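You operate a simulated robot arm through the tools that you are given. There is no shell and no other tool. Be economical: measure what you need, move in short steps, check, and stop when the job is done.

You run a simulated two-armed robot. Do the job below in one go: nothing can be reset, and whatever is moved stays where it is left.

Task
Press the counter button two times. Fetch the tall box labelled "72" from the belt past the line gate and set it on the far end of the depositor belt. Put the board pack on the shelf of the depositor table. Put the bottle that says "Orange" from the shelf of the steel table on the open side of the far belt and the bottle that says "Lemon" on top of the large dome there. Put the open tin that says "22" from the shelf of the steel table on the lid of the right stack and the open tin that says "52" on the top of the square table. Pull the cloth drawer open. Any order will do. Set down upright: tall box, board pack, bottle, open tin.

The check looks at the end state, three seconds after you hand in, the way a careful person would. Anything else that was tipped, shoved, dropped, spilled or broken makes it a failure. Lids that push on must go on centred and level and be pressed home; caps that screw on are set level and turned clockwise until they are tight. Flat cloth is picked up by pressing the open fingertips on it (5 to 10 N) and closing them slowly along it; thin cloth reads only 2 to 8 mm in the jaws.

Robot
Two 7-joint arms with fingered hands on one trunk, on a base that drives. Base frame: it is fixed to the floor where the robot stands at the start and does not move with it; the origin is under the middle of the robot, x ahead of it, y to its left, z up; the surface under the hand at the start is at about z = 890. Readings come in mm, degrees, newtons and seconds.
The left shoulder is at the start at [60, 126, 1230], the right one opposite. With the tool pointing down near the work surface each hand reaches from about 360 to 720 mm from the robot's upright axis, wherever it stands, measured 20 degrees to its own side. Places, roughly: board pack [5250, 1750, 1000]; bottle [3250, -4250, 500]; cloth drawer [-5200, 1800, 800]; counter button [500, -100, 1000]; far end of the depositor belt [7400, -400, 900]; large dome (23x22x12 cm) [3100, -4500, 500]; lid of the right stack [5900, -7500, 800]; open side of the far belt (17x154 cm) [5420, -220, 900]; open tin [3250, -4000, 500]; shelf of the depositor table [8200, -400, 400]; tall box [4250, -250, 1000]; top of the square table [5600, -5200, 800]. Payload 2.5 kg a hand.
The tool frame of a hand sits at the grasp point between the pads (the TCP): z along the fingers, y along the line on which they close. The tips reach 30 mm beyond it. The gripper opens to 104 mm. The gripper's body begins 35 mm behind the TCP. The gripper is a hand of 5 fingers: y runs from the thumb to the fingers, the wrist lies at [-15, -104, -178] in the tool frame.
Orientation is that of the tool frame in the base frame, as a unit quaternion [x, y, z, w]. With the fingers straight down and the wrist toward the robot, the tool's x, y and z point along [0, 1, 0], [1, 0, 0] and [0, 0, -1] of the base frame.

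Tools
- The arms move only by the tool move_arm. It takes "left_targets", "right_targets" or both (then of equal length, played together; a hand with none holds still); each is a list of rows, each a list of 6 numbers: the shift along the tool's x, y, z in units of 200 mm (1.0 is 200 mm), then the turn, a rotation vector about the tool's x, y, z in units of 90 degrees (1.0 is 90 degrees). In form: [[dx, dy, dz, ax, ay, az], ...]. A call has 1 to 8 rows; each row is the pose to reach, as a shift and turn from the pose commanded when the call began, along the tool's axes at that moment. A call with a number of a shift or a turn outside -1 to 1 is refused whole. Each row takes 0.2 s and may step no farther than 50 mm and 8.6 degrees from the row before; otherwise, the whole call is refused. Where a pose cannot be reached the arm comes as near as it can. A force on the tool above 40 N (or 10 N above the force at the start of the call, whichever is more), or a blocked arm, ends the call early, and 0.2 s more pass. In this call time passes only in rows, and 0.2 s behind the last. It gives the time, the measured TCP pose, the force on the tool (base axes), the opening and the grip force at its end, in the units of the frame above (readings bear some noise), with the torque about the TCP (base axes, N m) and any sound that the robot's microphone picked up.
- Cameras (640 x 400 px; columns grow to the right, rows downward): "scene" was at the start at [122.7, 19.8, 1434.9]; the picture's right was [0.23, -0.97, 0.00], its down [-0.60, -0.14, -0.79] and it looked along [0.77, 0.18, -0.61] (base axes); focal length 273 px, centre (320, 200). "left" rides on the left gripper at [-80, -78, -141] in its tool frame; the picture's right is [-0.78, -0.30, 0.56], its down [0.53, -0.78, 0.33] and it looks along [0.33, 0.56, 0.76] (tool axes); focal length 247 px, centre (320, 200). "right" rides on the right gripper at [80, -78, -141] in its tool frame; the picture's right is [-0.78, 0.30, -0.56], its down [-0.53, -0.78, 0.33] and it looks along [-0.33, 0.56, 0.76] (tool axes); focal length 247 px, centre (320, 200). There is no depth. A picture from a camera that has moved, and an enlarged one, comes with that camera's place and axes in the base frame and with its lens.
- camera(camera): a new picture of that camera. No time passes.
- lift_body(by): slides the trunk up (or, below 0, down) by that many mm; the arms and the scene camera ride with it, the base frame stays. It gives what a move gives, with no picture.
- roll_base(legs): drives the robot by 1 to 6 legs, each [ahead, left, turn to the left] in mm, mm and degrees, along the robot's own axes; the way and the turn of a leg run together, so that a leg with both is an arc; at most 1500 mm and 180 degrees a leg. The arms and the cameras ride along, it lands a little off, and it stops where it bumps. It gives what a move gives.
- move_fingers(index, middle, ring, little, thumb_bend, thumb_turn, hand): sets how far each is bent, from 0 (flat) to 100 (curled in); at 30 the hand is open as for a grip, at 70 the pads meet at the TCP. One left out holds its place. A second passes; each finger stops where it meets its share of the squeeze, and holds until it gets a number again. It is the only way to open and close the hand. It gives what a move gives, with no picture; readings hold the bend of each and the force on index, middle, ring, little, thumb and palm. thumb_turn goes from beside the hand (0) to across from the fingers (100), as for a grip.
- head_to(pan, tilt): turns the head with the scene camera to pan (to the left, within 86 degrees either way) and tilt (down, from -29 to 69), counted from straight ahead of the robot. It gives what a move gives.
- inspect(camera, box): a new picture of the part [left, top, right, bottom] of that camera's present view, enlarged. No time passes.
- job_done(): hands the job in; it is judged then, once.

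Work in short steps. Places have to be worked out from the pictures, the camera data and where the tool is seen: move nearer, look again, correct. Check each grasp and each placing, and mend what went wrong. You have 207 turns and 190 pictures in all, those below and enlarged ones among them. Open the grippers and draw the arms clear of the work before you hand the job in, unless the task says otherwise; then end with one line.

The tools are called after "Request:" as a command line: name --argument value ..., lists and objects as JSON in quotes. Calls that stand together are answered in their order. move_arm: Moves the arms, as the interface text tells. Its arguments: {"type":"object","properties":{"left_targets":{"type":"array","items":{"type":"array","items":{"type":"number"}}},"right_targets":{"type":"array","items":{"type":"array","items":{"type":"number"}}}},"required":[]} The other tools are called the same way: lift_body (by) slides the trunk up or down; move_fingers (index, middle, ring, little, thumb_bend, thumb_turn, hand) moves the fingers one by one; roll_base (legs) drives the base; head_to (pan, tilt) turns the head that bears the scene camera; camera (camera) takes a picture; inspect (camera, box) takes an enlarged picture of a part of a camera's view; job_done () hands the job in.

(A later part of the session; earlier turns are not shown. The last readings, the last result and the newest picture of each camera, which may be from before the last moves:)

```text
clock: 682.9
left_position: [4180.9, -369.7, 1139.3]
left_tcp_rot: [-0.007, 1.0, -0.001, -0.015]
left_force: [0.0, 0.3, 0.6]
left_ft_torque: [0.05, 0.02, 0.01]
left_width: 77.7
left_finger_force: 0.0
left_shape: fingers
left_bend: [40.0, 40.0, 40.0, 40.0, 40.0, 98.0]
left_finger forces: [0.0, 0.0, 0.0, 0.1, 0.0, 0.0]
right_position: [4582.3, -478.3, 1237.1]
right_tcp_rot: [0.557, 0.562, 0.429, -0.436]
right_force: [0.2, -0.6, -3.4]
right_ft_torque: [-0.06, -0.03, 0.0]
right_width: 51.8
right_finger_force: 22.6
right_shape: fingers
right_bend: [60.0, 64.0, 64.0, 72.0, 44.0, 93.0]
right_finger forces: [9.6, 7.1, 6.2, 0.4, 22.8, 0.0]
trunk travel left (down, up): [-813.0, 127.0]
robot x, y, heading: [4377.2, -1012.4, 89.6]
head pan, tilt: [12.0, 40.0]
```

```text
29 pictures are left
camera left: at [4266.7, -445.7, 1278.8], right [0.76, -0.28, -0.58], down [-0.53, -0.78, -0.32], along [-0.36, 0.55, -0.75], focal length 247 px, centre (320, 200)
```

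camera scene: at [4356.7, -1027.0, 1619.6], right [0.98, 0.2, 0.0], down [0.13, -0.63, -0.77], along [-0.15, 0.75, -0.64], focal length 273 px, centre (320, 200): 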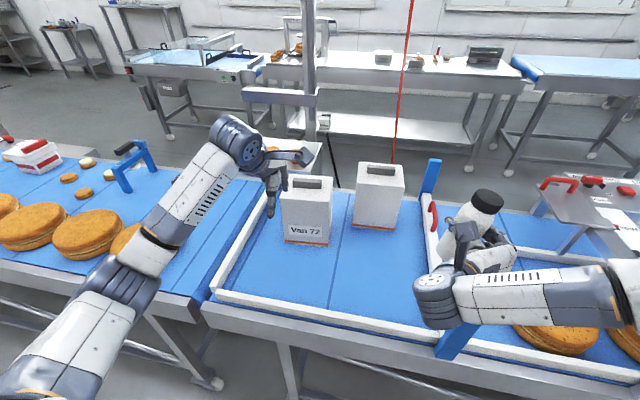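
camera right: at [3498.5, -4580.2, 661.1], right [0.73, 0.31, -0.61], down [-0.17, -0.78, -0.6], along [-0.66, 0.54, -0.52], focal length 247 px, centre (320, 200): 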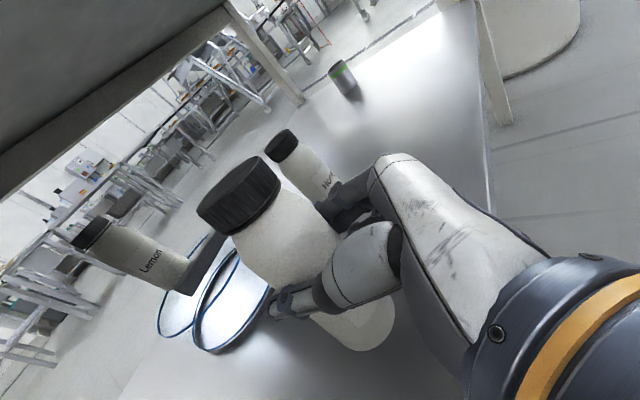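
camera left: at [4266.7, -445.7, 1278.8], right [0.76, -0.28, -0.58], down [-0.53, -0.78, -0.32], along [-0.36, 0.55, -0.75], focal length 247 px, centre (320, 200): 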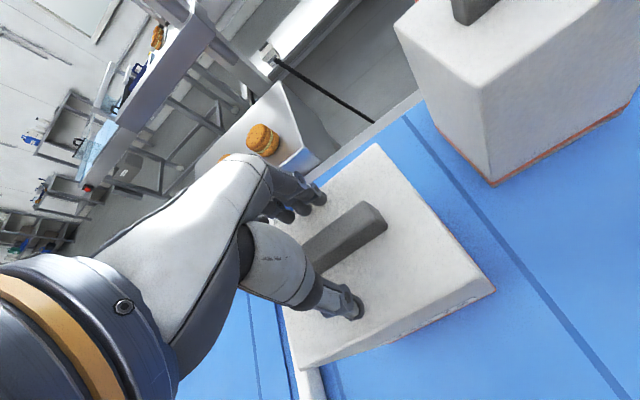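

No contact yet; lower up to 10 mm more, stopping on touch.

Request:
move_arm --left_targets '[[0, 0, 0.0125, 0, 0, 0], [0, 0, 0.025, 0, 0, 0], [0, 0, 0.0375, 0, 0, 0], [0, 0, 0.05, 0, 0, 0]]'

```text
clock: 683.9
left_position: [4179.6, -369.6, 1136.9]
left_tcp_rot: [-0.007, 1.0, 0.006, -0.015]
left_force: [-0.6, -0.7, 18.0]
left_ft_torque: [0.75, 0.21, 0.07]
left_width: 78.0
left_finger_force: 9.9
left_shape: fingers
left_bend: [40.0, 38.0, 40.0, 40.0, 40.0, 98.0]
left_finger forces: [0.3, 17.5, 0.0, 0.0, 1.0, 0.0]
right_position: [4582.7, -482.1, 1238.0]
right_tcp_rot: [0.556, 0.561, 0.43, -0.437]
right_force: [0.0, 0.1, -2.9]
right_ft_torque: [-0.07, -0.07, -0.02]
right_width: 51.8
right_finger_force: 24.0
right_shape: fingers
right_bend: [60.0, 64.0, 64.0, 72.0, 44.0, 93.0]
right_finger forces: [9.6, 7.2, 6.2, 0.4, 22.8, 0.0]
trunk travel left (down, up): [-813.0, 127.0]
robot x, y, heading: [4377.6, -1011.8, 89.7]
head pan, tilt: [12.0, 40.0]
```

The middle fingertip touches the box top. Up 4 mm, then close on the bar.

Request:
move_arm --left_targets '[[0, 0, -0.045, 0, 0, 0]]'

Request:
move_fingers --hand "left" --index 80 --middle 80 --ring 80 --little 80 --thumb_bend 80

Request:
move_arm --left_targets '[[0, 0, -0.03, 0, 0, 0], [0, 0, -0.08, 0, 0, 0], [0, 0, -0.15, 0, 0, 0]]'

Request:
inspect --camera "scene" --box '[220, 120, 400, 270]'

```text
clock: 684.2
left_position: [4182.2, -371.1, 1138.3]
left_tcp_rot: [-0.008, 1.0, -0.002, -0.015]
left_force: [0.3, -0.1, 5.5]
left_ft_torque: [0.27, 0.03, 0.0]
left_width: 77.8
left_finger_force: 2.7
left_shape: fingers
left_bend: [40.0, 39.0, 40.0, 40.0, 40.0, 98.0]
left_finger forces: [0.0, 6.0, 0.0, 0.1, 0.0, 0.0]
right_position: [4582.3, -478.9, 1237.5]
right_tcp_rot: [0.556, 0.561, 0.429, -0.437]
right_force: [0.1, -1.1, -3.9]
right_ft_torque: [-0.06, -0.05, -0.01]
right_width: 51.7
right_finger_force: 23.4
right_shape: fingers
right_bend: [60.0, 64.0, 64.0, 72.0, 44.0, 93.0]
right_finger forces: [9.6, 7.3, 6.1, 0.4, 22.7, 0.0]
trunk travel left (down, up): [-813.0, 127.0]
robot x, y, heading: [4376.9, -1012.4, 89.6]
head pan, tilt: [12.0, 40.0]
```

```text
clock: 685.2
left_position: [4181.0, -369.5, 1138.7]
left_tcp_rot: [-0.008, 1.0, -0.001, -0.014]
left_force: [0.4, -0.7, 0.8]
left_ft_torque: [-0.25, -0.09, -0.04]
left_width: 15.1
left_finger_force: 22.1
left_shape: fingers
left_bend: [73.0, 78.0, 80.0, 80.0, 66.0, 91.0]
left_finger forces: [10.3, 9.3, 0.1, 0.1, 25.2, 0.1]
right_position: [4580.7, -479.1, 1237.0]
right_tcp_rot: [0.557, 0.563, 0.429, -0.435]
right_force: [-0.3, 0.7, -4.4]
right_ft_torque: [-0.05, -0.04, -0.01]
right_width: 51.8
right_finger_force: 23.2
right_shape: fingers
right_bend: [60.0, 64.0, 64.0, 72.0, 44.0, 93.0]
right_finger forces: [9.7, 7.2, 6.2, 0.4, 22.8, 0.0]
trunk travel left (down, up): [-813.0, 127.0]
robot x, y, heading: [4374.1, -1007.3, 89.6]
head pan, tilt: [12.0, 40.0]
```

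```text
clock: 686.0
left_position: [4181.4, -369.1, 1168.7]
left_tcp_rot: [-0.007, 1.0, 0.0, -0.015]
left_force: [0.1, -0.1, -2.3]
left_ft_torque: [-0.02, 0.02, -0.02]
left_width: 14.9
left_finger_force: 20.1
left_shape: fingers
left_bend: [73.0, 78.0, 80.0, 80.0, 66.0, 91.0]
left_finger forces: [11.9, 8.7, 0.0, 0.0, 21.1, 0.0]
right_position: [4581.3, -478.8, 1237.4]
right_tcp_rot: [0.557, 0.562, 0.429, -0.436]
right_force: [0.8, 0.5, -4.1]
right_ft_torque: [-0.05, -0.07, 0.01]
right_width: 51.8
right_finger_force: 23.4
right_shape: fingers
right_bend: [60.0, 64.0, 64.0, 72.0, 44.0, 93.0]
right_finger forces: [9.7, 7.2, 6.2, 0.5, 22.7, 0.0]
trunk travel left (down, up): [-813.0, 127.0]
robot x, y, heading: [4379.2, -1010.9, 89.7]
head pan, tilt: [12.0, 40.0]
```

```text
2.67 times, centred on (310, 195) of scene
camera zoom: at [4357.4, -888.1, 1619.4], right [0.98, 0.2, 0.0], down [0.13, -0.63, -0.77], along [-0.16, 0.75, -0.64], focal length 728 px, centre (347, 213)
```

zoom: 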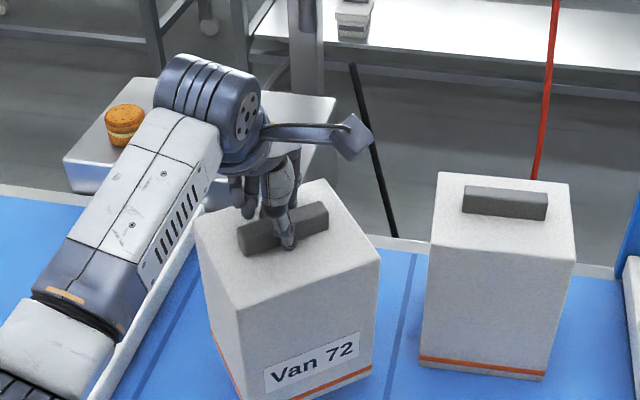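

Van 72 is lifted (light) with a slight yaw. I'll raise it, back away from the belt, draw it in a little, and turn to heading 0 so I can retrace my known route backward.

Request:
move_arm --left_targets '[[0, 0, -0.15, 0, 0, 0], [0, 0, -0.3, 0, 0, 0], [0, 0, -0.4, 0, 0, 0]]'

Request:
roll_base --legs '[[-800, 0, 0]]'

Request:
move_arm --left_targets '[[0, -0.2, 0, 0, 0, 0], [0, -0.4, 0, 0, 0, 0], [0, -0.6, 0, 0, 0, 0]]'

Request:
roll_base --legs '[[0, 0, -89.5], [-1500, 0, 0], [-1375, 0, 0]]'

Request:
camera --camera "scene"

```text
clock: 686.9
left_position: [4183.2, -369.4, 1250.1]
left_tcp_rot: [-0.007, 1.0, 0.0, -0.015]
left_force: [0.9, 0.6, -2.3]
left_ft_torque: [-0.03, -0.01, -0.02]
left_width: 15.3
left_finger_force: 20.9
left_shape: fingers
left_bend: [73.0, 78.0, 80.0, 80.0, 66.0, 91.0]
left_finger forces: [11.8, 8.6, 0.0, 0.1, 21.1, 0.1]
right_position: [4582.4, -480.2, 1237.3]
right_tcp_rot: [0.556, 0.562, 0.429, -0.437]
right_force: [0.6, -0.4, -3.8]
right_ft_torque: [-0.05, -0.06, 0.02]
right_width: 51.8
right_finger_force: 22.9
right_shape: fingers
right_bend: [60.0, 64.0, 64.0, 72.0, 44.0, 93.0]
right_finger forces: [9.5, 7.2, 6.2, 0.4, 22.8, 0.0]
trunk travel left (down, up): [-813.0, 127.0]
robot x, y, heading: [4376.5, -1014.7, 89.8]
head pan, tilt: [12.0, 40.0]
```

```text
clock: 691.1
left_position: [4179.0, -1169.9, 1249.0]
left_tcp_rot: [-0.008, 1.0, 0.0, -0.015]
left_force: [-0.2, 0.1, -1.9]
left_ft_torque: [0.0, 0.0, -0.01]
left_width: 15.1
left_finger_force: 20.8
left_shape: fingers
left_bend: [73.0, 78.0, 80.0, 80.0, 66.0, 91.0]
left_finger forces: [11.8, 8.8, 0.0, 0.0, 21.1, 0.0]
right_position: [4576.3, -1280.0, 1237.1]
right_tcp_rot: [0.555, 0.563, 0.428, -0.438]
right_force: [0.8, -0.1, -3.6]
right_ft_torque: [-0.07, -0.05, 0.0]
right_width: 51.7
right_finger_force: 23.4
right_shape: fingers
right_bend: [60.0, 64.0, 64.0, 72.0, 44.0, 93.0]
right_finger forces: [9.6, 7.2, 6.2, 0.4, 22.9, 0.0]
trunk travel left (down, up): [-813.0, 127.0]
robot x, y, heading: [4371.1, -1810.5, 89.9]
head pan, tilt: [12.0, 40.0]
```

```text
clock: 691.9
left_position: [4180.8, -1292.0, 1248.1]
left_tcp_rot: [-0.009, 1.0, 0.0, -0.015]
left_force: [-0.6, -0.2, -2.8]
left_ft_torque: [0.04, 0.01, 0.0]
left_width: 15.0
left_finger_force: 20.7
left_shape: fingers
left_bend: [73.0, 78.0, 80.0, 80.0, 66.0, 91.0]
left_finger forces: [12.0, 8.9, 0.1, 0.0, 21.1, 0.0]
right_position: [4577.2, -1279.5, 1236.4]
right_tcp_rot: [0.555, 0.564, 0.429, -0.436]
right_force: [1.0, -0.7, -3.5]
right_ft_torque: [-0.06, -0.04, 0.01]
right_width: 51.9
right_finger_force: 23.0
right_shape: fingers
right_bend: [60.0, 64.0, 64.0, 72.0, 44.0, 93.0]
right_finger forces: [9.6, 7.2, 6.2, 0.2, 22.7, 0.0]
trunk travel left (down, up): [-813.0, 127.0]
robot x, y, heading: [4375.0, -1814.9, 90.0]
head pan, tilt: [12.0, 40.0]
```

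```text
clock: 709.7
left_position: [2008.2, -1651.0, 1249.7]
left_tcp_rot: [0.7, 0.714, 0.011, -0.011]
left_force: [0.2, 0.2, -2.9]
left_ft_torque: [0.01, -0.03, 0.01]
left_width: 14.6
left_finger_force: 19.2
left_shape: fingers
left_bend: [73.0, 78.0, 80.0, 80.0, 66.0, 91.0]
left_finger forces: [11.4, 7.9, 0.0, 0.1, 19.6, 0.1]
right_position: [2020.2, -2047.1, 1238.8]
right_tcp_rot: [0.791, 0.005, 0.612, -0.007]
right_force: [0.7, 0.1, -2.8]
right_ft_torque: [-0.03, 0.07, 0.0]
right_width: 51.5
right_finger_force: 21.8
right_shape: fingers
right_bend: [60.0, 64.0, 65.0, 72.0, 44.0, 94.0]
right_finger forces: [9.3, 6.9, 6.2, 0.0, 21.9, 0.0]
trunk travel left (down, up): [-813.0, 127.0]
robot x, y, heading: [1488.0, -1846.5, -0.1]
head pan, tilt: [12.0, 40.0]
```

```text
27 pictures are left
camera scene: at [1608.9, -1826.2, 1619.5], right [0.21, -0.98, 0.0], down [-0.63, -0.13, -0.77], along [0.75, 0.16, -0.64], focal length 273 px, centre (320, 200)
```

scene: 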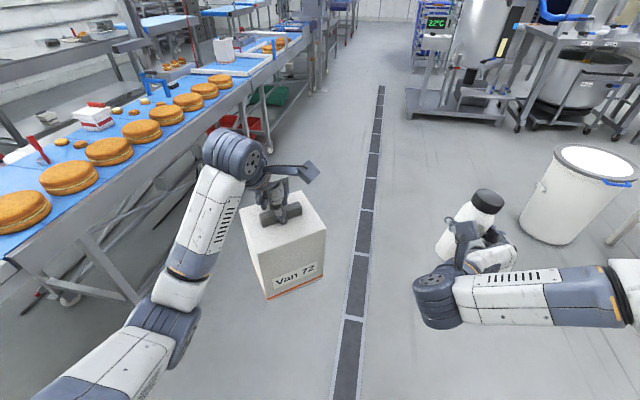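

Both loads ride well. Continuing the retrace: south, then backward through the passage by the wall.

Request:
roll_base --legs '[[0, -1500, 0], [0, -1500, 0], [-790, -1020, 0]]'

Request:
move_fingers --hand "left" --index 90 --middle 90 --thumb_bend 85

```text
clock: 730.2
left_position: [1153.4, -5652.8, 1249.5]
left_tcp_rot: [0.709, 0.705, 0.011, -0.01]
left_force: [0.1, 0.7, -3.1]
left_ft_torque: [0.01, 0.0, 0.01]
left_width: 14.8
left_finger_force: 19.5
left_shape: fingers
left_bend: [73.0, 78.0, 80.0, 80.0, 66.0, 91.0]
left_finger forces: [11.4, 8.0, 0.1, 0.0, 19.7, 0.0]
right_position: [1156.2, -6048.7, 1236.3]
right_tcp_rot: [0.791, -0.004, 0.611, 0.001]
right_force: [-0.3, 0.1, -3.1]
right_ft_torque: [-0.07, 0.07, 0.04]
right_width: 51.5
right_finger_force: 22.1
right_shape: fingers
right_bend: [60.0, 64.0, 65.0, 72.0, 44.0, 94.0]
right_finger forces: [9.3, 7.0, 6.0, 0.1, 21.8, 0.1]
trunk travel left (down, up): [-813.0, 127.0]
robot x, y, heading: [626.5, -5831.6, -1.5]
head pan, tilt: [12.0, 40.0]
```

```text
clock: 731.2
left_position: [1153.3, -5653.6, 1250.2]
left_tcp_rot: [0.71, 0.705, 0.01, -0.01]
left_force: [-0.5, 0.2, -3.2]
left_ft_torque: [0.04, 0.01, -0.01]
left_width: 13.7
left_finger_force: 20.6
left_shape: fingers
left_bend: [73.0, 90.0, 80.0, 80.0, 71.0, 95.0]
left_finger forces: [19.4, 0.0, 0.0, 0.0, 21.4, 0.0]
right_position: [1155.1, -6049.0, 1237.2]
right_tcp_rot: [0.792, -0.005, 0.611, 0.001]
right_force: [-0.6, -0.5, -3.5]
right_ft_torque: [-0.07, 0.04, 0.0]
right_width: 51.9
right_finger_force: 22.1
right_shape: fingers
right_bend: [60.0, 64.0, 65.0, 72.0, 44.0, 94.0]
right_finger forces: [9.3, 7.0, 6.0, 0.0, 21.8, 0.0]
trunk travel left (down, up): [-813.0, 127.0]
robot x, y, heading: [625.9, -5834.8, -1.6]
head pan, tilt: [12.0, 40.0]
```

The middle finger slipped off. I'll reopen it a bit and close it again to restore the two-finger grip.

Request:
move_fingers --hand "left" --middle 60 --ring 60 --little 60

Request:
move_fingers --hand "left" --middle 80 --ring 80 --little 80

Request:
camera --camera "scene"

```text
clock: 732.2
left_position: [1154.7, -5652.9, 1248.7]
left_tcp_rot: [0.71, 0.704, 0.011, -0.011]
left_force: [0.0, -0.4, -2.2]
left_ft_torque: [0.17, 0.05, 0.0]
left_width: 13.7
left_finger_force: 25.5
left_shape: fingers
left_bend: [72.0, 77.0, 60.0, 60.0, 74.0, 96.0]
left_finger forces: [21.3, 14.4, 1.3, 0.1, 14.1, 0.0]
right_position: [1155.1, -6047.8, 1237.3]
right_tcp_rot: [0.791, -0.004, 0.611, 0.002]
right_force: [-0.6, 0.9, -4.4]
right_ft_torque: [-0.06, 0.08, 0.02]
right_width: 51.6
right_finger_force: 22.3
right_shape: fingers
right_bend: [60.0, 64.0, 65.0, 72.0, 44.0, 94.0]
right_finger forces: [9.2, 7.0, 6.0, 0.0, 21.9, 0.1]
trunk travel left (down, up): [-813.0, 127.0]
robot x, y, heading: [624.5, -5835.6, -1.8]
head pan, tilt: [12.0, 40.0]
```

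```text
clock: 733.2
left_position: [1153.0, -5653.5, 1249.6]
left_tcp_rot: [0.71, 0.704, 0.01, -0.012]
left_force: [0.5, -0.3, -3.2]
left_ft_torque: [0.01, 0.01, 0.01]
left_width: 13.3
left_finger_force: 21.0
left_shape: fingers
left_bend: [73.0, 80.0, 80.0, 80.0, 72.0, 96.0]
left_finger forces: [20.8, 0.0, 0.0, 0.1, 20.7, 0.1]
right_position: [1155.6, -6049.3, 1235.8]
right_tcp_rot: [0.791, -0.004, 0.612, 0.002]
right_force: [-0.6, -0.2, -4.2]
right_ft_torque: [-0.07, 0.07, -0.03]
right_width: 51.6
right_finger_force: 22.1
right_shape: fingers
right_bend: [60.0, 64.0, 65.0, 72.0, 44.0, 94.0]
right_finger forces: [9.4, 7.1, 6.2, 0.0, 21.8, 0.0]
trunk travel left (down, up): [-813.0, 127.0]
robot x, y, heading: [627.5, -5833.0, -1.7]
head pan, tilt: [12.0, 40.0]
```

```text
26 pictures are left
camera scene: at [750.1, -5817.4, 1619.5], right [0.18, -0.98, 0.0], down [-0.63, -0.12, -0.77], along [0.75, 0.14, -0.64], focal length 273 px, centre (320, 200)
```

scene: 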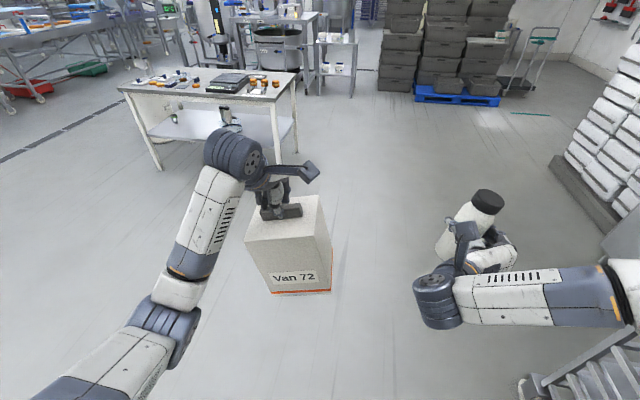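

The box hangs level from thumb and index. Continuing backward through the passage to (-1650,-5870).

Request:
roll_base --legs '[[-1300, -20, 1.7], [-975, -10, 0]]'

Request:
roll_base --legs '[[0, 0, -90]]'

```text
clock: 744.5
left_position: [-1149.9, -5657.7, 1249.2]
left_tcp_rot: [0.699, 0.715, 0.011, -0.01]
left_force: [-0.5, -0.1, -2.7]
left_ft_torque: [0.07, 0.0, -0.01]
left_width: 13.4
left_finger_force: 20.1
left_shape: fingers
left_bend: [73.0, 80.0, 80.0, 80.0, 72.0, 96.0]
left_finger forces: [20.6, 0.0, 0.0, 0.0, 20.7, 0.2]
right_position: [-1135.7, -6050.6, 1236.8]
right_tcp_rot: [0.791, 0.008, 0.612, -0.009]
right_force: [-0.6, -0.3, -3.2]
right_ft_torque: [-0.05, 0.08, 0.0]
right_width: 51.6
right_finger_force: 21.7
right_shape: fingers
right_bend: [60.0, 64.0, 65.0, 72.0, 44.0, 94.0]
right_finger forces: [9.4, 7.0, 5.9, 0.1, 21.5, 0.0]
trunk travel left (down, up): [-813.0, 127.0]
robot x, y, heading: [-1670.2, -5852.0, 0.6]
head pan, tilt: [12.0, 40.0]
```

```text
clock: 748.7
left_position: [-1476.2, -6372.5, 1249.2]
left_tcp_rot: [1.0, 0.013, 0.015, -0.001]
left_force: [-0.4, -0.1, -2.9]
left_ft_torque: [0.03, -0.08, 0.01]
left_width: 13.2
left_finger_force: 19.0
left_shape: fingers
left_bend: [73.0, 80.0, 80.0, 80.0, 73.0, 96.0]
left_finger forces: [19.4, 0.0, 0.1, 0.1, 19.3, 0.0]
right_position: [-1870.0, -6386.0, 1236.6]
right_tcp_rot: [0.565, -0.554, 0.439, 0.426]
right_force: [0.1, 0.7, -3.5]
right_ft_torque: [0.07, 0.05, 0.01]
right_width: 51.7
right_finger_force: 21.3
right_shape: fingers
right_bend: [60.0, 64.0, 65.0, 72.0, 44.0, 94.0]
right_finger forces: [9.1, 7.0, 5.8, 0.0, 21.2, 0.1]
trunk travel left (down, up): [-813.0, 127.0]
robot x, y, heading: [-1667.5, -5850.5, -89.7]
head pan, tilt: [12.0, 40.0]
```

No contact. Now backward north along the known corridor, shifting west to x≈-2300.

Request:
roll_base --legs '[[-1130, 0, 0], [0, -630, 0], [-1500, 0, 0], [-1500, 0, 0], [-1300, 0, 0]]'

Request:
camera --camera "scene"

```text
clock: 757.1
left_position: [-2024.0, -5236.0, 1248.2]
left_tcp_rot: [1.0, 0.014, 0.016, -0.001]
left_force: [-0.9, 0.6, -2.6]
left_ft_torque: [0.0, 0.0, -0.03]
left_width: 13.2
left_finger_force: 20.0
left_shape: fingers
left_bend: [73.0, 80.0, 80.0, 80.0, 73.0, 96.0]
left_finger forces: [19.5, 0.1, 0.0, 0.0, 19.5, 0.0]
right_position: [-2418.2, -5252.4, 1234.2]
right_tcp_rot: [0.567, -0.554, 0.437, 0.425]
right_force: [0.7, -0.1, -4.2]
right_ft_torque: [0.07, 0.05, 0.0]
right_width: 51.6
right_finger_force: 21.4
right_shape: fingers
right_bend: [60.0, 64.0, 65.0, 72.0, 44.0, 94.0]
right_finger forces: [9.1, 7.0, 6.0, 0.0, 21.2, 0.0]
trunk travel left (down, up): [-813.0, 127.0]
robot x, y, heading: [-2216.5, -4716.3, -89.3]
head pan, tilt: [12.0, 40.0]
stopped in leg 2: the robot was blocked; the commanded pose is now the measured one
```

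```text
25 pictures are left
camera scene: at [-2203.4, -4840.7, 1619.5], right [-0.98, -0.22, 0.0], down [-0.14, 0.63, -0.77], along [0.17, -0.75, -0.64], focal length 273 px, centre (320, 200)
```

scene: 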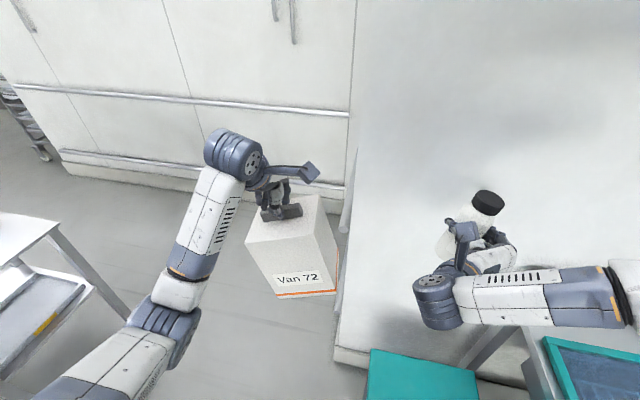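

The right elbow met the sink area. Shift back 80 mm east and go on north.

Request:
roll_base --legs '[[0, 90, -0.7], [-1500, 0, 0], [-1500, -120, 0], [-1300, 0, 0], [-1350, 0, 0]]'

```text
refused: leg 3 is longer than a leg can be; nothing moved
```

Request:
roll_base --legs '[[0, 90, -0.7], [-1500, 0, 0], [-1450, -120, 0], [-1350, 0, 0], [-1350, 0, 0]]'

Request:
camera --camera "scene"

```text
clock: 784.8
left_position: [-2004.3, 422.8, 1248.2]
left_tcp_rot: [1.0, 0.005, 0.015, -0.002]
left_force: [0.7, 0.5, -1.9]
left_ft_torque: [0.02, -0.07, 0.02]
left_width: 13.3
left_finger_force: 19.6
left_shape: fingers
left_bend: [73.0, 80.0, 80.0, 80.0, 73.0, 96.0]
left_finger forces: [19.6, 0.0, 0.0, 0.0, 19.6, 0.1]
right_position: [-2399.6, 413.8, 1237.4]
right_tcp_rot: [0.561, -0.559, 0.433, 0.431]
right_force: [-0.5, -0.3, -4.2]
right_ft_torque: [0.06, 0.06, -0.02]
right_width: 51.5
right_finger_force: 21.2
right_shape: fingers
right_bend: [60.0, 64.0, 65.0, 72.0, 44.0, 94.0]
right_finger forces: [8.9, 6.9, 5.8, 0.0, 20.8, 0.0]
trunk travel left (down, up): [-813.0, 127.0]
robot x, y, heading: [-2192.4, 948.3, -90.6]
head pan, tilt: [12.0, 40.0]
```

```text
24 pictures are left
camera scene: at [-2175.3, 820.9, 1619.5], right [-0.98, -0.2, 0.0], down [-0.13, 0.63, -0.77], along [0.15, -0.75, -0.64], focal length 273 px, centre (320, 200)
```

scene: 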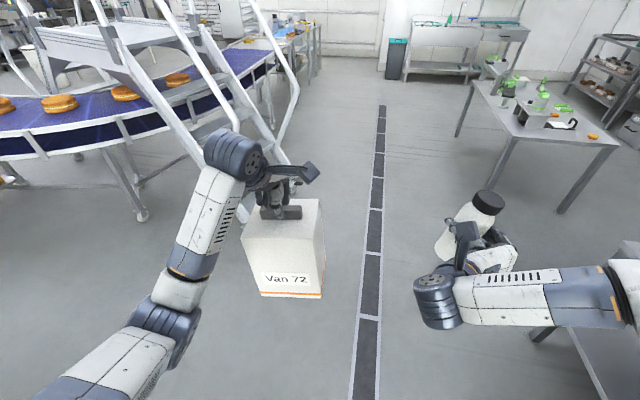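

Clear to go. Turning east and driving down the near aisle.

Request:
roll_base --legs '[[0, 0, 90.6], [1500, 0, 0], [1500, 0, 0], [1500, 0, 0], [1500, 0, 0]]'

```text
clock: 817.3
left_position: [4371.2, 1002.6, 1247.7]
left_tcp_rot: [0.71, 0.704, 0.009, -0.011]
left_force: [-0.9, -0.5, -3.2]
left_ft_torque: [0.03, -0.02, 0.0]
left_width: 12.9
left_finger_force: 17.8
left_shape: fingers
left_bend: [73.0, 80.0, 80.0, 80.0, 73.0, 96.0]
left_finger forces: [18.6, 0.0, 0.0, 0.0, 18.4, 0.0]
right_position: [4373.6, 605.9, 1235.8]
right_tcp_rot: [0.792, -0.004, 0.611, 0.002]
right_force: [0.5, 0.4, -4.0]
right_ft_torque: [-0.05, 0.05, -0.02]
right_width: 51.4
right_finger_force: 20.8
right_shape: fingers
right_bend: [60.0, 64.0, 66.0, 72.0, 44.0, 94.0]
right_finger forces: [8.6, 6.6, 5.6, 0.1, 20.3, 0.0]
trunk travel left (down, up): [-813.0, 127.0]
robot x, y, heading: [3845.7, 821.1, -1.6]
head pan, tilt: [12.0, 40.0]
```

Shift left to y≈1010 before passing the gate column, then on to x≈5600 and face the belt.

Request:
roll_base --legs '[[0, 190, 1.6], [1450, 0, 0], [320, 0, 0], [0, 0, -90]]'

Request:
head_to --pan -10 --tilt 35

Request:
camera --camera "scene"

```text
clock: 831.2
left_position: [5795.8, 498.8, 1248.3]
left_tcp_rot: [1.0, 0.005, 0.015, -0.001]
left_force: [0.0, 0.5, -2.4]
left_ft_torque: [-0.02, -0.02, 0.01]
left_width: 12.4
left_finger_force: 18.3
left_shape: fingers
left_bend: [73.0, 80.0, 80.0, 80.0, 73.0, 96.0]
left_finger forces: [18.0, 0.0, 0.0, 0.1, 17.9, 0.0]
right_position: [5400.5, 491.3, 1236.7]
right_tcp_rot: [0.561, -0.559, 0.434, 0.43]
right_force: [0.1, 0.9, -2.8]
right_ft_torque: [0.07, 0.09, 0.0]
right_width: 51.5
right_finger_force: 20.7
right_shape: fingers
right_bend: [60.0, 64.0, 66.0, 72.0, 44.0, 94.0]
right_finger forces: [8.6, 6.6, 5.5, 0.0, 19.9, 0.1]
trunk travel left (down, up): [-813.0, 127.0]
robot x, y, heading: [5608.5, 1022.1, -90.5]
head pan, tilt: [12.0, 40.0]
```

```text
clock: 832.1
left_position: [5796.4, 499.5, 1248.1]
left_tcp_rot: [1.0, 0.005, 0.015, -0.002]
left_force: [0.7, -0.3, -2.8]
left_ft_torque: [-0.02, -0.03, 0.03]
left_width: 12.4
left_finger_force: 18.1
left_shape: fingers
left_bend: [73.0, 80.0, 80.0, 80.0, 73.0, 96.0]
left_finger forces: [18.1, 0.1, 0.0, 0.1, 17.8, 0.0]
right_position: [5400.4, 491.5, 1235.8]
right_tcp_rot: [0.562, -0.559, 0.432, 0.43]
right_force: [0.8, 0.4, -3.8]
right_ft_torque: [0.07, 0.04, 0.03]
right_width: 51.6
right_finger_force: 20.3
right_shape: fingers
right_bend: [60.0, 64.0, 66.0, 72.0, 44.0, 94.0]
right_finger forces: [8.6, 6.6, 5.4, 0.0, 20.0, 0.0]
trunk travel left (down, up): [-813.0, 127.0]
robot x, y, heading: [5609.2, 1023.2, -90.5]
head pan, tilt: [-10.0, 35.0]
```

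```text
23 pictures are left
camera scene: at [5591.0, 895.2, 1627.0], right [-0.98, 0.18, 0.0], down [0.1, 0.56, -0.82], along [-0.15, -0.81, -0.57], focal length 273 px, centre (320, 200)
```

scene: 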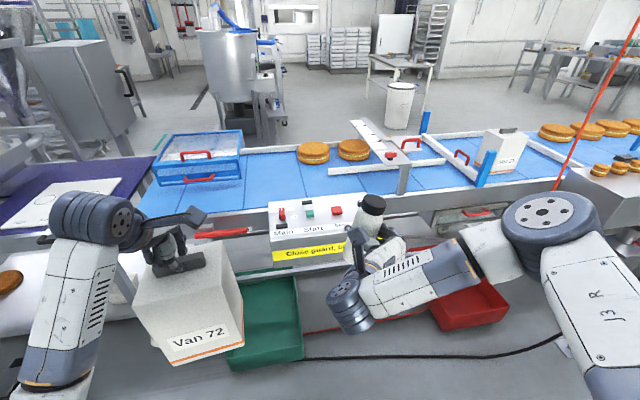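

The open near lane is at (5100,-220), right of the control panel; the belt post stands at x≈5005. I'll shift to x≈5303, extend the right arm, raise the left hand to keep the box high, and lower the trunk 120 mm.

Request:
roll_base --legs '[[0, -307, 0.5]]'

Request:
move_arm --left_targets '[[0, 0, -0.15, 0, 0, 0], [0, 0, -0.3, 0, 0, 0], [0, 0, -0.45, 0, 0, 0], [0, 0, -0.6, 0, 0, 0]]' --right_targets '[[0.05, 0, 0.19, 0, 0, 0], [0.1, 0, 0.38, 0, 0, 0], [0.15, 0, 0.57, 0, 0, 0], [0.2, 0, 0.75, 0, 0, 0]]'

Request:
lift_body --by -120

Request:
roll_base --legs '[[380, 0, 0]]'

Request:
camera --camera "scene"

Request:
camera --camera "right"

```text
clock: 834.1
left_position: [5494.8, 502.7, 1248.9]
left_tcp_rot: [1.0, 0.009, 0.015, -0.002]
left_force: [-0.4, -0.2, -2.6]
left_ft_torque: [0.0, 0.0, 0.03]
left_width: 12.5
left_finger_force: 18.5
left_shape: fingers
left_bend: [73.0, 80.0, 80.0, 80.0, 73.0, 96.0]
left_finger forces: [18.0, 0.0, 0.0, 0.0, 18.0, 0.0]
right_position: [5098.7, 490.5, 1236.5]
right_tcp_rot: [0.564, -0.556, 0.436, 0.429]
right_force: [0.3, 0.2, -4.7]
right_ft_torque: [0.07, 0.09, 0.01]
right_width: 51.6
right_finger_force: 20.0
right_shape: fingers
right_bend: [60.0, 64.0, 66.0, 72.0, 44.0, 94.0]
right_finger forces: [8.6, 6.7, 5.5, 0.1, 19.9, 0.0]
trunk travel left (down, up): [-813.0, 127.0]
robot x, y, heading: [5307.6, 1021.5, -90.0]
head pan, tilt: [-10.0, 35.0]
```

```text
clock: 835.1
left_position: [5491.3, 501.9, 1369.2]
left_tcp_rot: [1.0, 0.009, 0.015, -0.003]
left_force: [0.1, 0.6, -3.1]
left_ft_torque: [0.04, -0.01, 0.02]
left_width: 12.3
left_finger_force: 18.0
left_shape: fingers
left_bend: [73.0, 80.0, 80.0, 80.0, 73.0, 96.0]
left_finger forces: [18.1, 0.0, 0.1, 0.0, 18.0, 0.1]
right_position: [5103.2, 335.3, 1235.4]
right_tcp_rot: [0.566, -0.556, 0.434, 0.427]
right_force: [0.3, 0.2, -3.4]
right_ft_torque: [0.05, 0.09, -0.02]
right_width: 51.4
right_finger_force: 20.5
right_shape: fingers
right_bend: [60.0, 64.0, 66.0, 72.0, 44.0, 94.0]
right_finger forces: [8.5, 6.7, 5.6, 0.0, 20.0, 0.0]
trunk travel left (down, up): [-813.0, 127.0]
robot x, y, heading: [5305.5, 1023.0, -90.2]
head pan, tilt: [-10.0, 35.0]
```

```text
clock: 836.6
left_position: [5490.3, 502.2, 1249.6]
left_tcp_rot: [1.0, 0.009, 0.014, -0.002]
left_force: [0.7, 0.6, -1.6]
left_ft_torque: [0.02, 0.02, 0.01]
left_width: 12.3
left_finger_force: 18.3
left_shape: fingers
left_bend: [73.0, 80.0, 80.0, 80.0, 73.0, 96.0]
left_finger forces: [18.1, 0.0, 0.0, 0.0, 18.0, 0.0]
right_position: [5101.1, 335.7, 1116.7]
right_tcp_rot: [0.564, -0.556, 0.435, 0.427]
right_force: [-1.4, -0.8, -4.0]
right_ft_torque: [0.08, 0.06, 0.0]
right_width: 51.5
right_finger_force: 20.6
right_shape: fingers
right_bend: [60.0, 64.0, 66.0, 72.0, 44.0, 94.0]
right_finger forces: [8.6, 6.7, 5.5, 0.1, 20.0, 0.0]
trunk travel left (down, up): [-693.0, 247.0]
robot x, y, heading: [5304.9, 1025.4, -90.1]
head pan, tilt: [-10.0, 35.0]
```

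```text
clock: 839.1
left_position: [5491.1, 122.0, 1249.4]
left_tcp_rot: [1.0, 0.01, 0.015, -0.003]
left_force: [-0.3, -0.2, -2.8]
left_ft_torque: [-0.01, 0.0, -0.05]
left_width: 12.5
left_finger_force: 18.3
left_shape: fingers
left_bend: [73.0, 80.0, 80.0, 80.0, 73.0, 96.0]
left_finger forces: [18.1, 0.0, 0.0, 0.0, 17.9, 0.1]
right_position: [5100.2, -44.2, 1115.2]
right_tcp_rot: [0.565, -0.556, 0.435, 0.427]
right_force: [-0.8, 5.8, -5.1]
right_ft_torque: [0.37, 0.07, 0.11]
right_width: 51.8
right_finger_force: 23.9
right_shape: fingers
right_bend: [61.0, 65.0, 71.0, 72.0, 43.0, 94.0]
right_finger forces: [8.4, 7.5, 8.6, 0.0, 22.6, 0.0]
trunk travel left (down, up): [-693.0, 247.0]
robot x, y, heading: [5304.7, 644.3, -90.0]
head pan, tilt: [-10.0, 35.0]
```

```text
22 pictures are left
camera scene: at [5286.3, 516.8, 1507.0], right [-0.98, 0.17, 0.0], down [0.1, 0.56, -0.82], along [-0.14, -0.81, -0.57], focal length 273 px, centre (320, 200)
```

scene: 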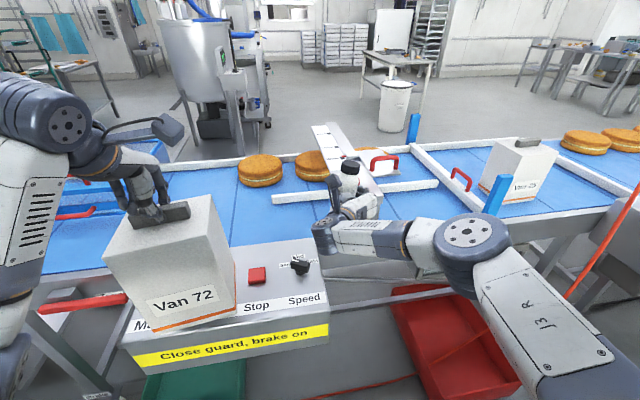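

```text
21 pictures are left
camera right: at [5177.4, 74.0, 1229.2], right [-0.31, 0.73, -0.61], down [0.78, -0.17, -0.6], along [-0.54, -0.66, -0.52], focal length 247 px, centre (320, 200)
```

right: 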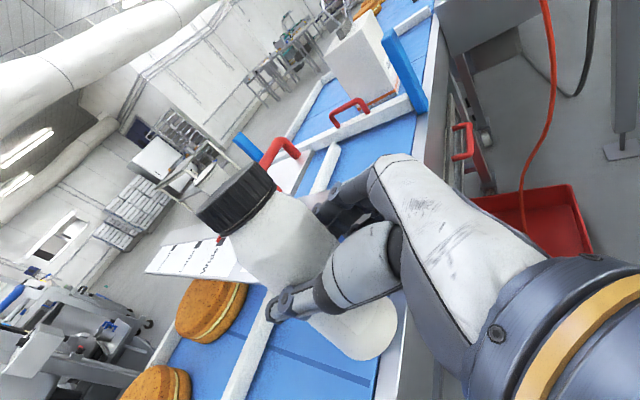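

The bottle is touching the white bracket arm over the belt. I'll back off 90 mm, shift 190 mm east of it, tuck the box in a little, and look again.

Request:
roll_base --legs '[[-90, 0, 0], [0, 190, 0]]'

Request:
move_arm --left_targets '[[0, -0.2, 0, 0, 0, 0], [0, -0.45, 0, 0, 0, 0]]'

Request:
camera --camera "scene"

```text
clock: 841.3
left_position: [5680.0, 213.2, 1249.1]
left_tcp_rot: [1.0, 0.01, 0.015, -0.002]
left_force: [0.2, -0.5, -2.0]
left_ft_torque: [0.03, -0.01, -0.01]
left_width: 12.5
left_finger_force: 18.3
left_shape: fingers
left_bend: [73.0, 80.0, 80.0, 80.0, 73.0, 96.0]
left_finger forces: [18.4, 0.0, 0.0, 0.1, 18.0, 0.0]
right_position: [5290.7, 46.0, 1115.7]
right_tcp_rot: [0.564, -0.557, 0.435, 0.427]
right_force: [-0.1, -1.0, -4.1]
right_ft_torque: [0.06, 0.06, 0.05]
right_width: 51.6
right_finger_force: 21.0
right_shape: fingers
right_bend: [60.0, 65.0, 71.0, 72.0, 43.0, 94.0]
right_finger forces: [9.3, 7.2, 5.5, 0.0, 21.2, 0.1]
trunk travel left (down, up): [-693.0, 247.0]
robot x, y, heading: [5493.3, 730.8, -89.6]
head pan, tilt: [-10.0, 35.0]
```

```text
clock: 841.9
left_position: [5677.0, 303.2, 1248.2]
left_tcp_rot: [1.0, 0.009, 0.016, -0.002]
left_force: [-0.4, 0.2, -2.4]
left_ft_torque: [-0.02, -0.06, 0.0]
left_width: 12.5
left_finger_force: 19.2
left_shape: fingers
left_bend: [73.0, 80.0, 80.0, 80.0, 73.0, 96.0]
left_finger forces: [18.9, 0.8, 0.0, 0.0, 18.4, 0.1]
right_position: [5290.2, 47.0, 1116.0]
right_tcp_rot: [0.565, -0.556, 0.434, 0.427]
right_force: [0.3, 0.9, -3.5]
right_ft_torque: [0.05, 0.04, 0.02]
right_width: 51.8
right_finger_force: 21.3
right_shape: fingers
right_bend: [60.0, 65.0, 71.0, 72.0, 43.0, 94.0]
right_finger forces: [9.3, 7.2, 5.4, 0.0, 21.2, 0.1]
trunk travel left (down, up): [-693.0, 247.0]
robot x, y, heading: [5490.1, 733.1, -90.0]
head pan, tilt: [-10.0, 35.0]
```

```text
20 pictures are left
camera scene: at [5475.1, 607.9, 1507.1], right [-0.98, 0.17, 0.0], down [0.1, 0.56, -0.82], along [-0.14, -0.81, -0.57], focal length 273 px, centre (320, 200)
```

scene: 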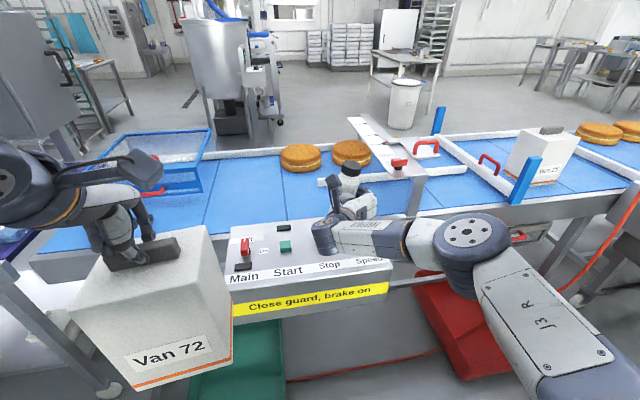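

The bracket is undisturbed and x=5290 is clear: lane y≈-150…-320. Rolling 255 mm in, then lowering with the trunk.

Request:
roll_base --legs '[[255, 0, 0]]'

Request:
lift_body --by -85

Request:
camera --camera "scene"

Request:
camera --camera "right"

```text
clock: 843.8
left_position: [5677.7, 44.3, 1248.9]
left_tcp_rot: [1.0, 0.01, 0.014, -0.002]
left_force: [0.2, 0.2, -2.6]
left_ft_torque: [0.01, -0.07, -0.01]
left_width: 12.2
left_finger_force: 18.5
left_shape: fingers
left_bend: [73.0, 80.0, 80.0, 80.0, 73.0, 96.0]
left_finger forces: [19.0, 0.2, 0.0, 0.0, 18.8, 0.1]
right_position: [5289.7, -210.5, 1115.2]
right_tcp_rot: [0.564, -0.557, 0.434, 0.427]
right_force: [-0.3, 0.2, -3.8]
right_ft_torque: [0.08, 0.04, 0.01]
right_width: 51.6
right_finger_force: 21.7
right_shape: fingers
right_bend: [60.0, 65.0, 71.0, 72.0, 43.0, 94.0]
right_finger forces: [9.3, 7.1, 5.4, 0.0, 21.2, 0.0]
trunk travel left (down, up): [-693.0, 247.0]
robot x, y, heading: [5488.7, 478.5, -90.0]
head pan, tilt: [-10.0, 35.0]
```

```text
clock: 844.5
left_position: [5683.5, 42.6, 1212.6]
left_tcp_rot: [1.0, 0.02, 0.011, 0.018]
left_force: [6.1, 0.0, 15.6]
left_ft_torque: [-0.06, -0.14, 0.04]
left_width: 12.4
left_finger_force: 24.8
left_shape: fingers
left_bend: [73.0, 81.0, 80.0, 80.0, 74.0, 98.0]
left_finger forces: [20.2, 7.7, 0.0, 0.0, 21.6, 0.1]
right_position: [5291.6, -209.7, 1067.4]
right_tcp_rot: [0.566, -0.556, 0.435, 0.426]
right_force: [0.1, -0.6, -4.1]
right_ft_torque: [0.06, 0.08, 0.02]
right_width: 51.4
right_finger_force: 22.1
right_shape: fingers
right_bend: [60.0, 65.0, 71.0, 72.0, 43.0, 94.0]
right_finger forces: [9.3, 7.2, 5.7, 0.0, 21.5, 0.1]
trunk travel left (down, up): [-646.0, 294.0]
robot x, y, heading: [5492.4, 477.5, -89.9]
head pan, tilt: [-10.0, 35.0]
stopped: the force on the tool passed its limit at 54 N (the readings are from after the stop); the commanded pose is now the measured one
```

```text
19 pictures are left
camera scene: at [5475.7, 351.0, 1459.3], right [-0.98, 0.17, 0.0], down [0.1, 0.57, -0.82], along [-0.14, -0.81, -0.57], focal length 273 px, centre (320, 200)
```

scene: 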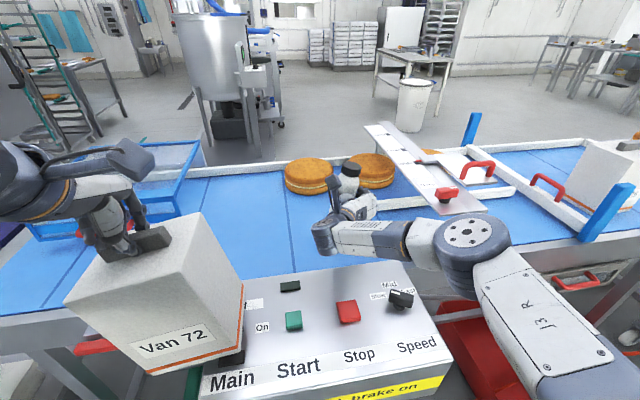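

```text
18 pictures are left
camera right: at [5367.6, -91.7, 1180.0], right [-0.31, 0.73, -0.61], down [0.78, -0.17, -0.6], along [-0.54, -0.66, -0.52], focal length 247 px, centre (320, 200)
```

right: 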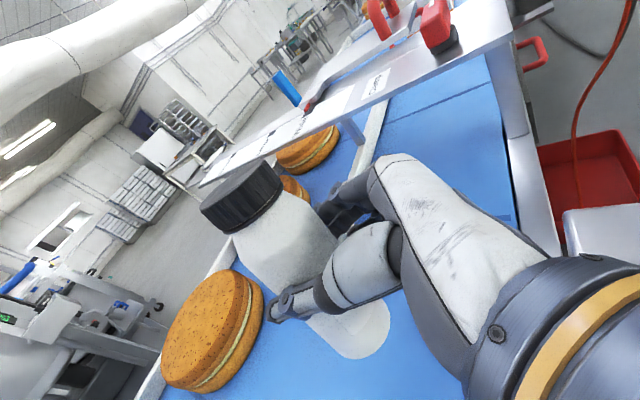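

The box's corner came down on the panel's Main switch. Raising at once, lifting the left hand clear, and checking.

Request:
lift_body --by 60

Request:
move_arm --left_targets '[[0.15, -0.1, -0.2, 0, 0, 0], [0.3, -0.1, -0.4, 0, 0, 0], [0.4, -0.1, -0.6, 0, 0, 0], [0.4, -0.1, -0.75, 0, 0, 0]]'

Request:
inspect --camera "scene" --box '[40, 160, 460, 400]'

```text
clock: 845.5
left_position: [5682.0, 42.6, 1270.5]
left_tcp_rot: [1.0, 0.018, 0.012, 0.013]
left_force: [0.1, -0.1, -2.6]
left_ft_torque: [0.03, -0.07, 0.0]
left_width: 13.0
left_finger_force: 19.4
left_shape: fingers
left_bend: [73.0, 80.0, 80.0, 80.0, 74.0, 97.0]
left_finger forces: [18.5, 2.0, 0.1, 0.1, 18.5, 0.0]
right_position: [5290.9, -210.2, 1127.4]
right_tcp_rot: [0.565, -0.556, 0.435, 0.427]
right_force: [0.3, 0.0, -2.8]
right_ft_torque: [0.07, 0.06, -0.01]
right_width: 51.6
right_finger_force: 22.4
right_shape: fingers
right_bend: [60.0, 65.0, 71.0, 72.0, 43.0, 94.0]
right_finger forces: [9.2, 7.2, 5.7, 0.0, 21.5, 0.0]
trunk travel left (down, up): [-706.0, 234.0]
robot x, y, heading: [5489.6, 478.0, -89.9]
head pan, tilt: [-10.0, 35.0]
```

```text
refused: row 1 steps farther than a row can; nothing moved
```

```text
1.52 times, centred on (250, 280) of scene
camera zoom: at [5475.3, 350.6, 1519.7], right [-0.98, 0.17, 0.0], down [0.1, 0.57, -0.82], along [-0.14, -0.81, -0.57], focal length 416 px, centre (427, 78)
```

zoom: 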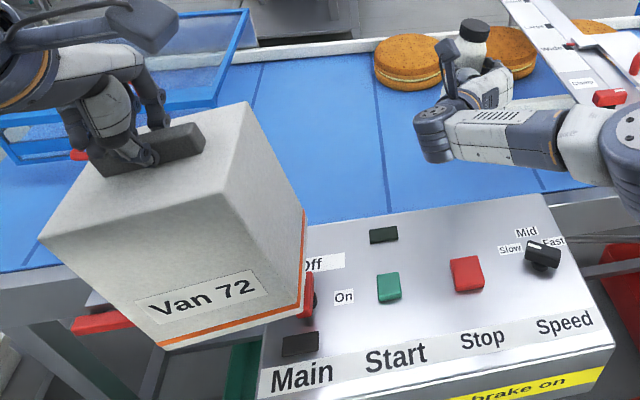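

Moving the left hand up and outward in smaller steps, then checking the switch.

Request:
move_arm --left_targets '[[0.08, -0.02, -0.18, 0, 0, 0], [0.16, -0.04, -0.36, 0, 0, 0], [0.24, -0.06, -0.54, 0, 0, 0], [0.32, -0.08, -0.7, 0, 0, 0], [0.4, -0.1, -0.75, 0, 0, 0]]'

Request:
inspect --camera "scene" --box '[120, 200, 380, 370]'

```text
clock: 846.7
left_position: [5758.9, 70.7, 1421.5]
left_tcp_rot: [1.0, 0.017, 0.013, 0.012]
left_force: [-0.6, 0.1, -2.6]
left_ft_torque: [0.02, -0.04, -0.01]
left_width: 12.9
left_finger_force: 19.3
left_shape: fingers
left_bend: [73.0, 80.0, 80.0, 80.0, 74.0, 97.0]
left_finger forces: [18.3, 1.7, 0.0, 0.1, 18.0, 0.1]
right_position: [5291.2, -208.9, 1127.8]
right_tcp_rot: [0.565, -0.556, 0.435, 0.427]
right_force: [-0.1, -0.4, -3.8]
right_ft_torque: [0.06, 0.02, 0.03]
right_width: 51.7
right_finger_force: 22.1
right_shape: fingers
right_bend: [60.0, 65.0, 71.0, 72.0, 43.0, 94.0]
right_finger forces: [9.2, 7.3, 5.6, 0.0, 21.5, 0.0]
trunk travel left (down, up): [-706.0, 234.0]
robot x, y, heading: [5490.9, 478.1, -89.8]
head pan, tilt: [-10.0, 35.0]
```

```text
2.35 times, centred on (250, 285) of scene
camera zoom: at [5475.8, 350.9, 1519.7], right [-0.98, 0.17, 0.0], down [0.1, 0.57, -0.82], along [-0.14, -0.81, -0.57], focal length 642 px, centre (485, 0)
```

zoom: 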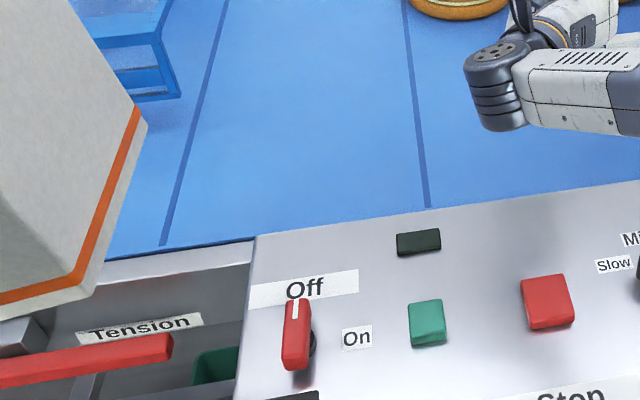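

The switch still points to Off. Now the box is well clear; lowering the trunk 122 mm, then fine steps.

Request:
lift_body --by -122

Request:
move_arm --right_targets '[[-0.0145, 0, 0.004, 0, 0, 0], [-0.029, 0, 0.008, 0, 0, 0], [-0.0435, 0, 0.012, 0, 0, 0], [-0.058, 0, 0.016, 0, 0, 0], [-0.0725, 0, 0.02, 0, 0, 0]]'

```text
clock: 848.2
left_position: [5758.3, 70.2, 1299.7]
left_tcp_rot: [1.0, 0.018, 0.013, 0.013]
left_force: [0.0, 0.9, -2.4]
left_ft_torque: [-0.02, -0.07, 0.02]
left_width: 12.6
left_finger_force: 19.5
left_shape: fingers
left_bend: [73.0, 80.0, 80.0, 80.0, 74.0, 97.0]
left_finger forces: [18.3, 1.7, 0.0, 0.0, 18.1, 0.1]
right_position: [5290.1, -208.9, 1005.0]
right_tcp_rot: [0.565, -0.556, 0.435, 0.427]
right_force: [-0.5, -0.1, -3.7]
right_ft_torque: [0.09, 0.06, 0.01]
right_width: 51.6
right_finger_force: 21.9
right_shape: fingers
right_bend: [60.0, 65.0, 71.0, 72.0, 43.0, 94.0]
right_finger forces: [9.3, 7.2, 5.6, 0.0, 21.5, 0.1]
trunk travel left (down, up): [-584.0, 356.0]
robot x, y, heading: [5489.8, 476.5, -90.2]
head pan, tilt: [-10.0, 35.0]
```

```text
clock: 849.4
left_position: [5758.1, 69.3, 1299.4]
left_tcp_rot: [1.0, 0.018, 0.012, 0.013]
left_force: [0.3, 0.5, -2.4]
left_ft_torque: [0.01, -0.06, -0.01]
left_width: 12.7
left_finger_force: 19.0
left_shape: fingers
left_bend: [73.0, 80.0, 80.0, 80.0, 74.0, 97.0]
left_finger forces: [18.3, 1.8, 0.0, 0.0, 18.2, 0.1]
right_position: [5290.7, -210.0, 991.4]
right_tcp_rot: [0.565, -0.556, 0.435, 0.426]
right_force: [-0.4, -0.3, -2.3]
right_ft_torque: [0.04, 0.09, 0.0]
right_width: 51.9
right_finger_force: 22.3
right_shape: fingers
right_bend: [60.0, 65.0, 71.0, 72.0, 43.0, 94.0]
right_finger forces: [9.2, 7.2, 5.7, 0.0, 21.5, 0.0]
trunk travel left (down, up): [-584.0, 356.0]
robot x, y, heading: [5491.2, 479.4, -90.1]
head pan, tilt: [-10.0, 35.0]
```

Request:
move_arm --right_targets '[[-0.0145, 0, 0.004, 0, 0, 0], [-0.029, 0, 0.008, 0, 0, 0], [-0.0435, 0, 0.012, 0, 0, 0]]'

Request:
inspect --camera "scene" --box '[260, 130, 460, 270]'

```text
clock: 850.2
left_position: [5757.1, 73.1, 1301.2]
left_tcp_rot: [1.0, 0.017, 0.012, 0.015]
left_force: [0.2, 0.5, -3.3]
left_ft_torque: [0.0, 0.0, -0.03]
left_width: 12.7
left_finger_force: 18.8
left_shape: fingers
left_bend: [73.0, 80.0, 80.0, 80.0, 74.0, 97.0]
left_finger forces: [18.4, 1.9, 0.1, 0.0, 18.1, 0.0]
right_position: [5291.3, -209.3, 989.5]
right_tcp_rot: [0.562, -0.554, 0.435, 0.432]
right_force: [-2.9, 0.9, 19.1]
right_ft_torque: [-0.33, 0.08, 0.0]
right_width: 51.4
right_finger_force: 19.6
right_shape: fingers
right_bend: [60.0, 65.0, 71.0, 72.0, 44.0, 93.0]
right_finger forces: [8.0, 6.0, 5.0, 0.1, 20.5, 0.0]
trunk travel left (down, up): [-584.0, 356.0]
robot x, y, heading: [5492.5, 478.3, -90.0]
head pan, tilt: [-10.0, 35.0]
```

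```text
2.86 times, centred on (360, 200) of scene
camera zoom: at [5475.8, 353.7, 1398.4], right [-0.98, 0.17, 0.0], down [0.1, 0.56, -0.82], along [-0.14, -0.81, -0.57], focal length 780 px, centre (206, 200)
```

zoom: 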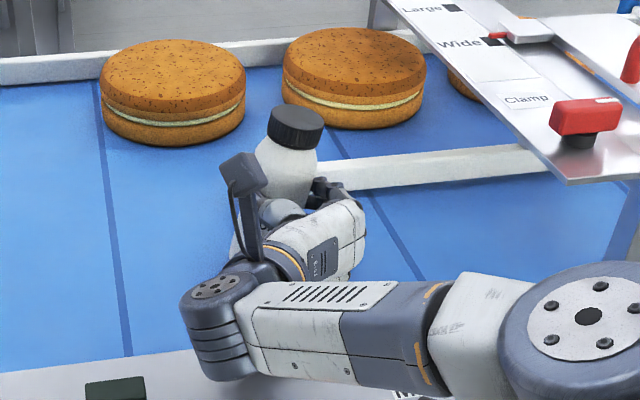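

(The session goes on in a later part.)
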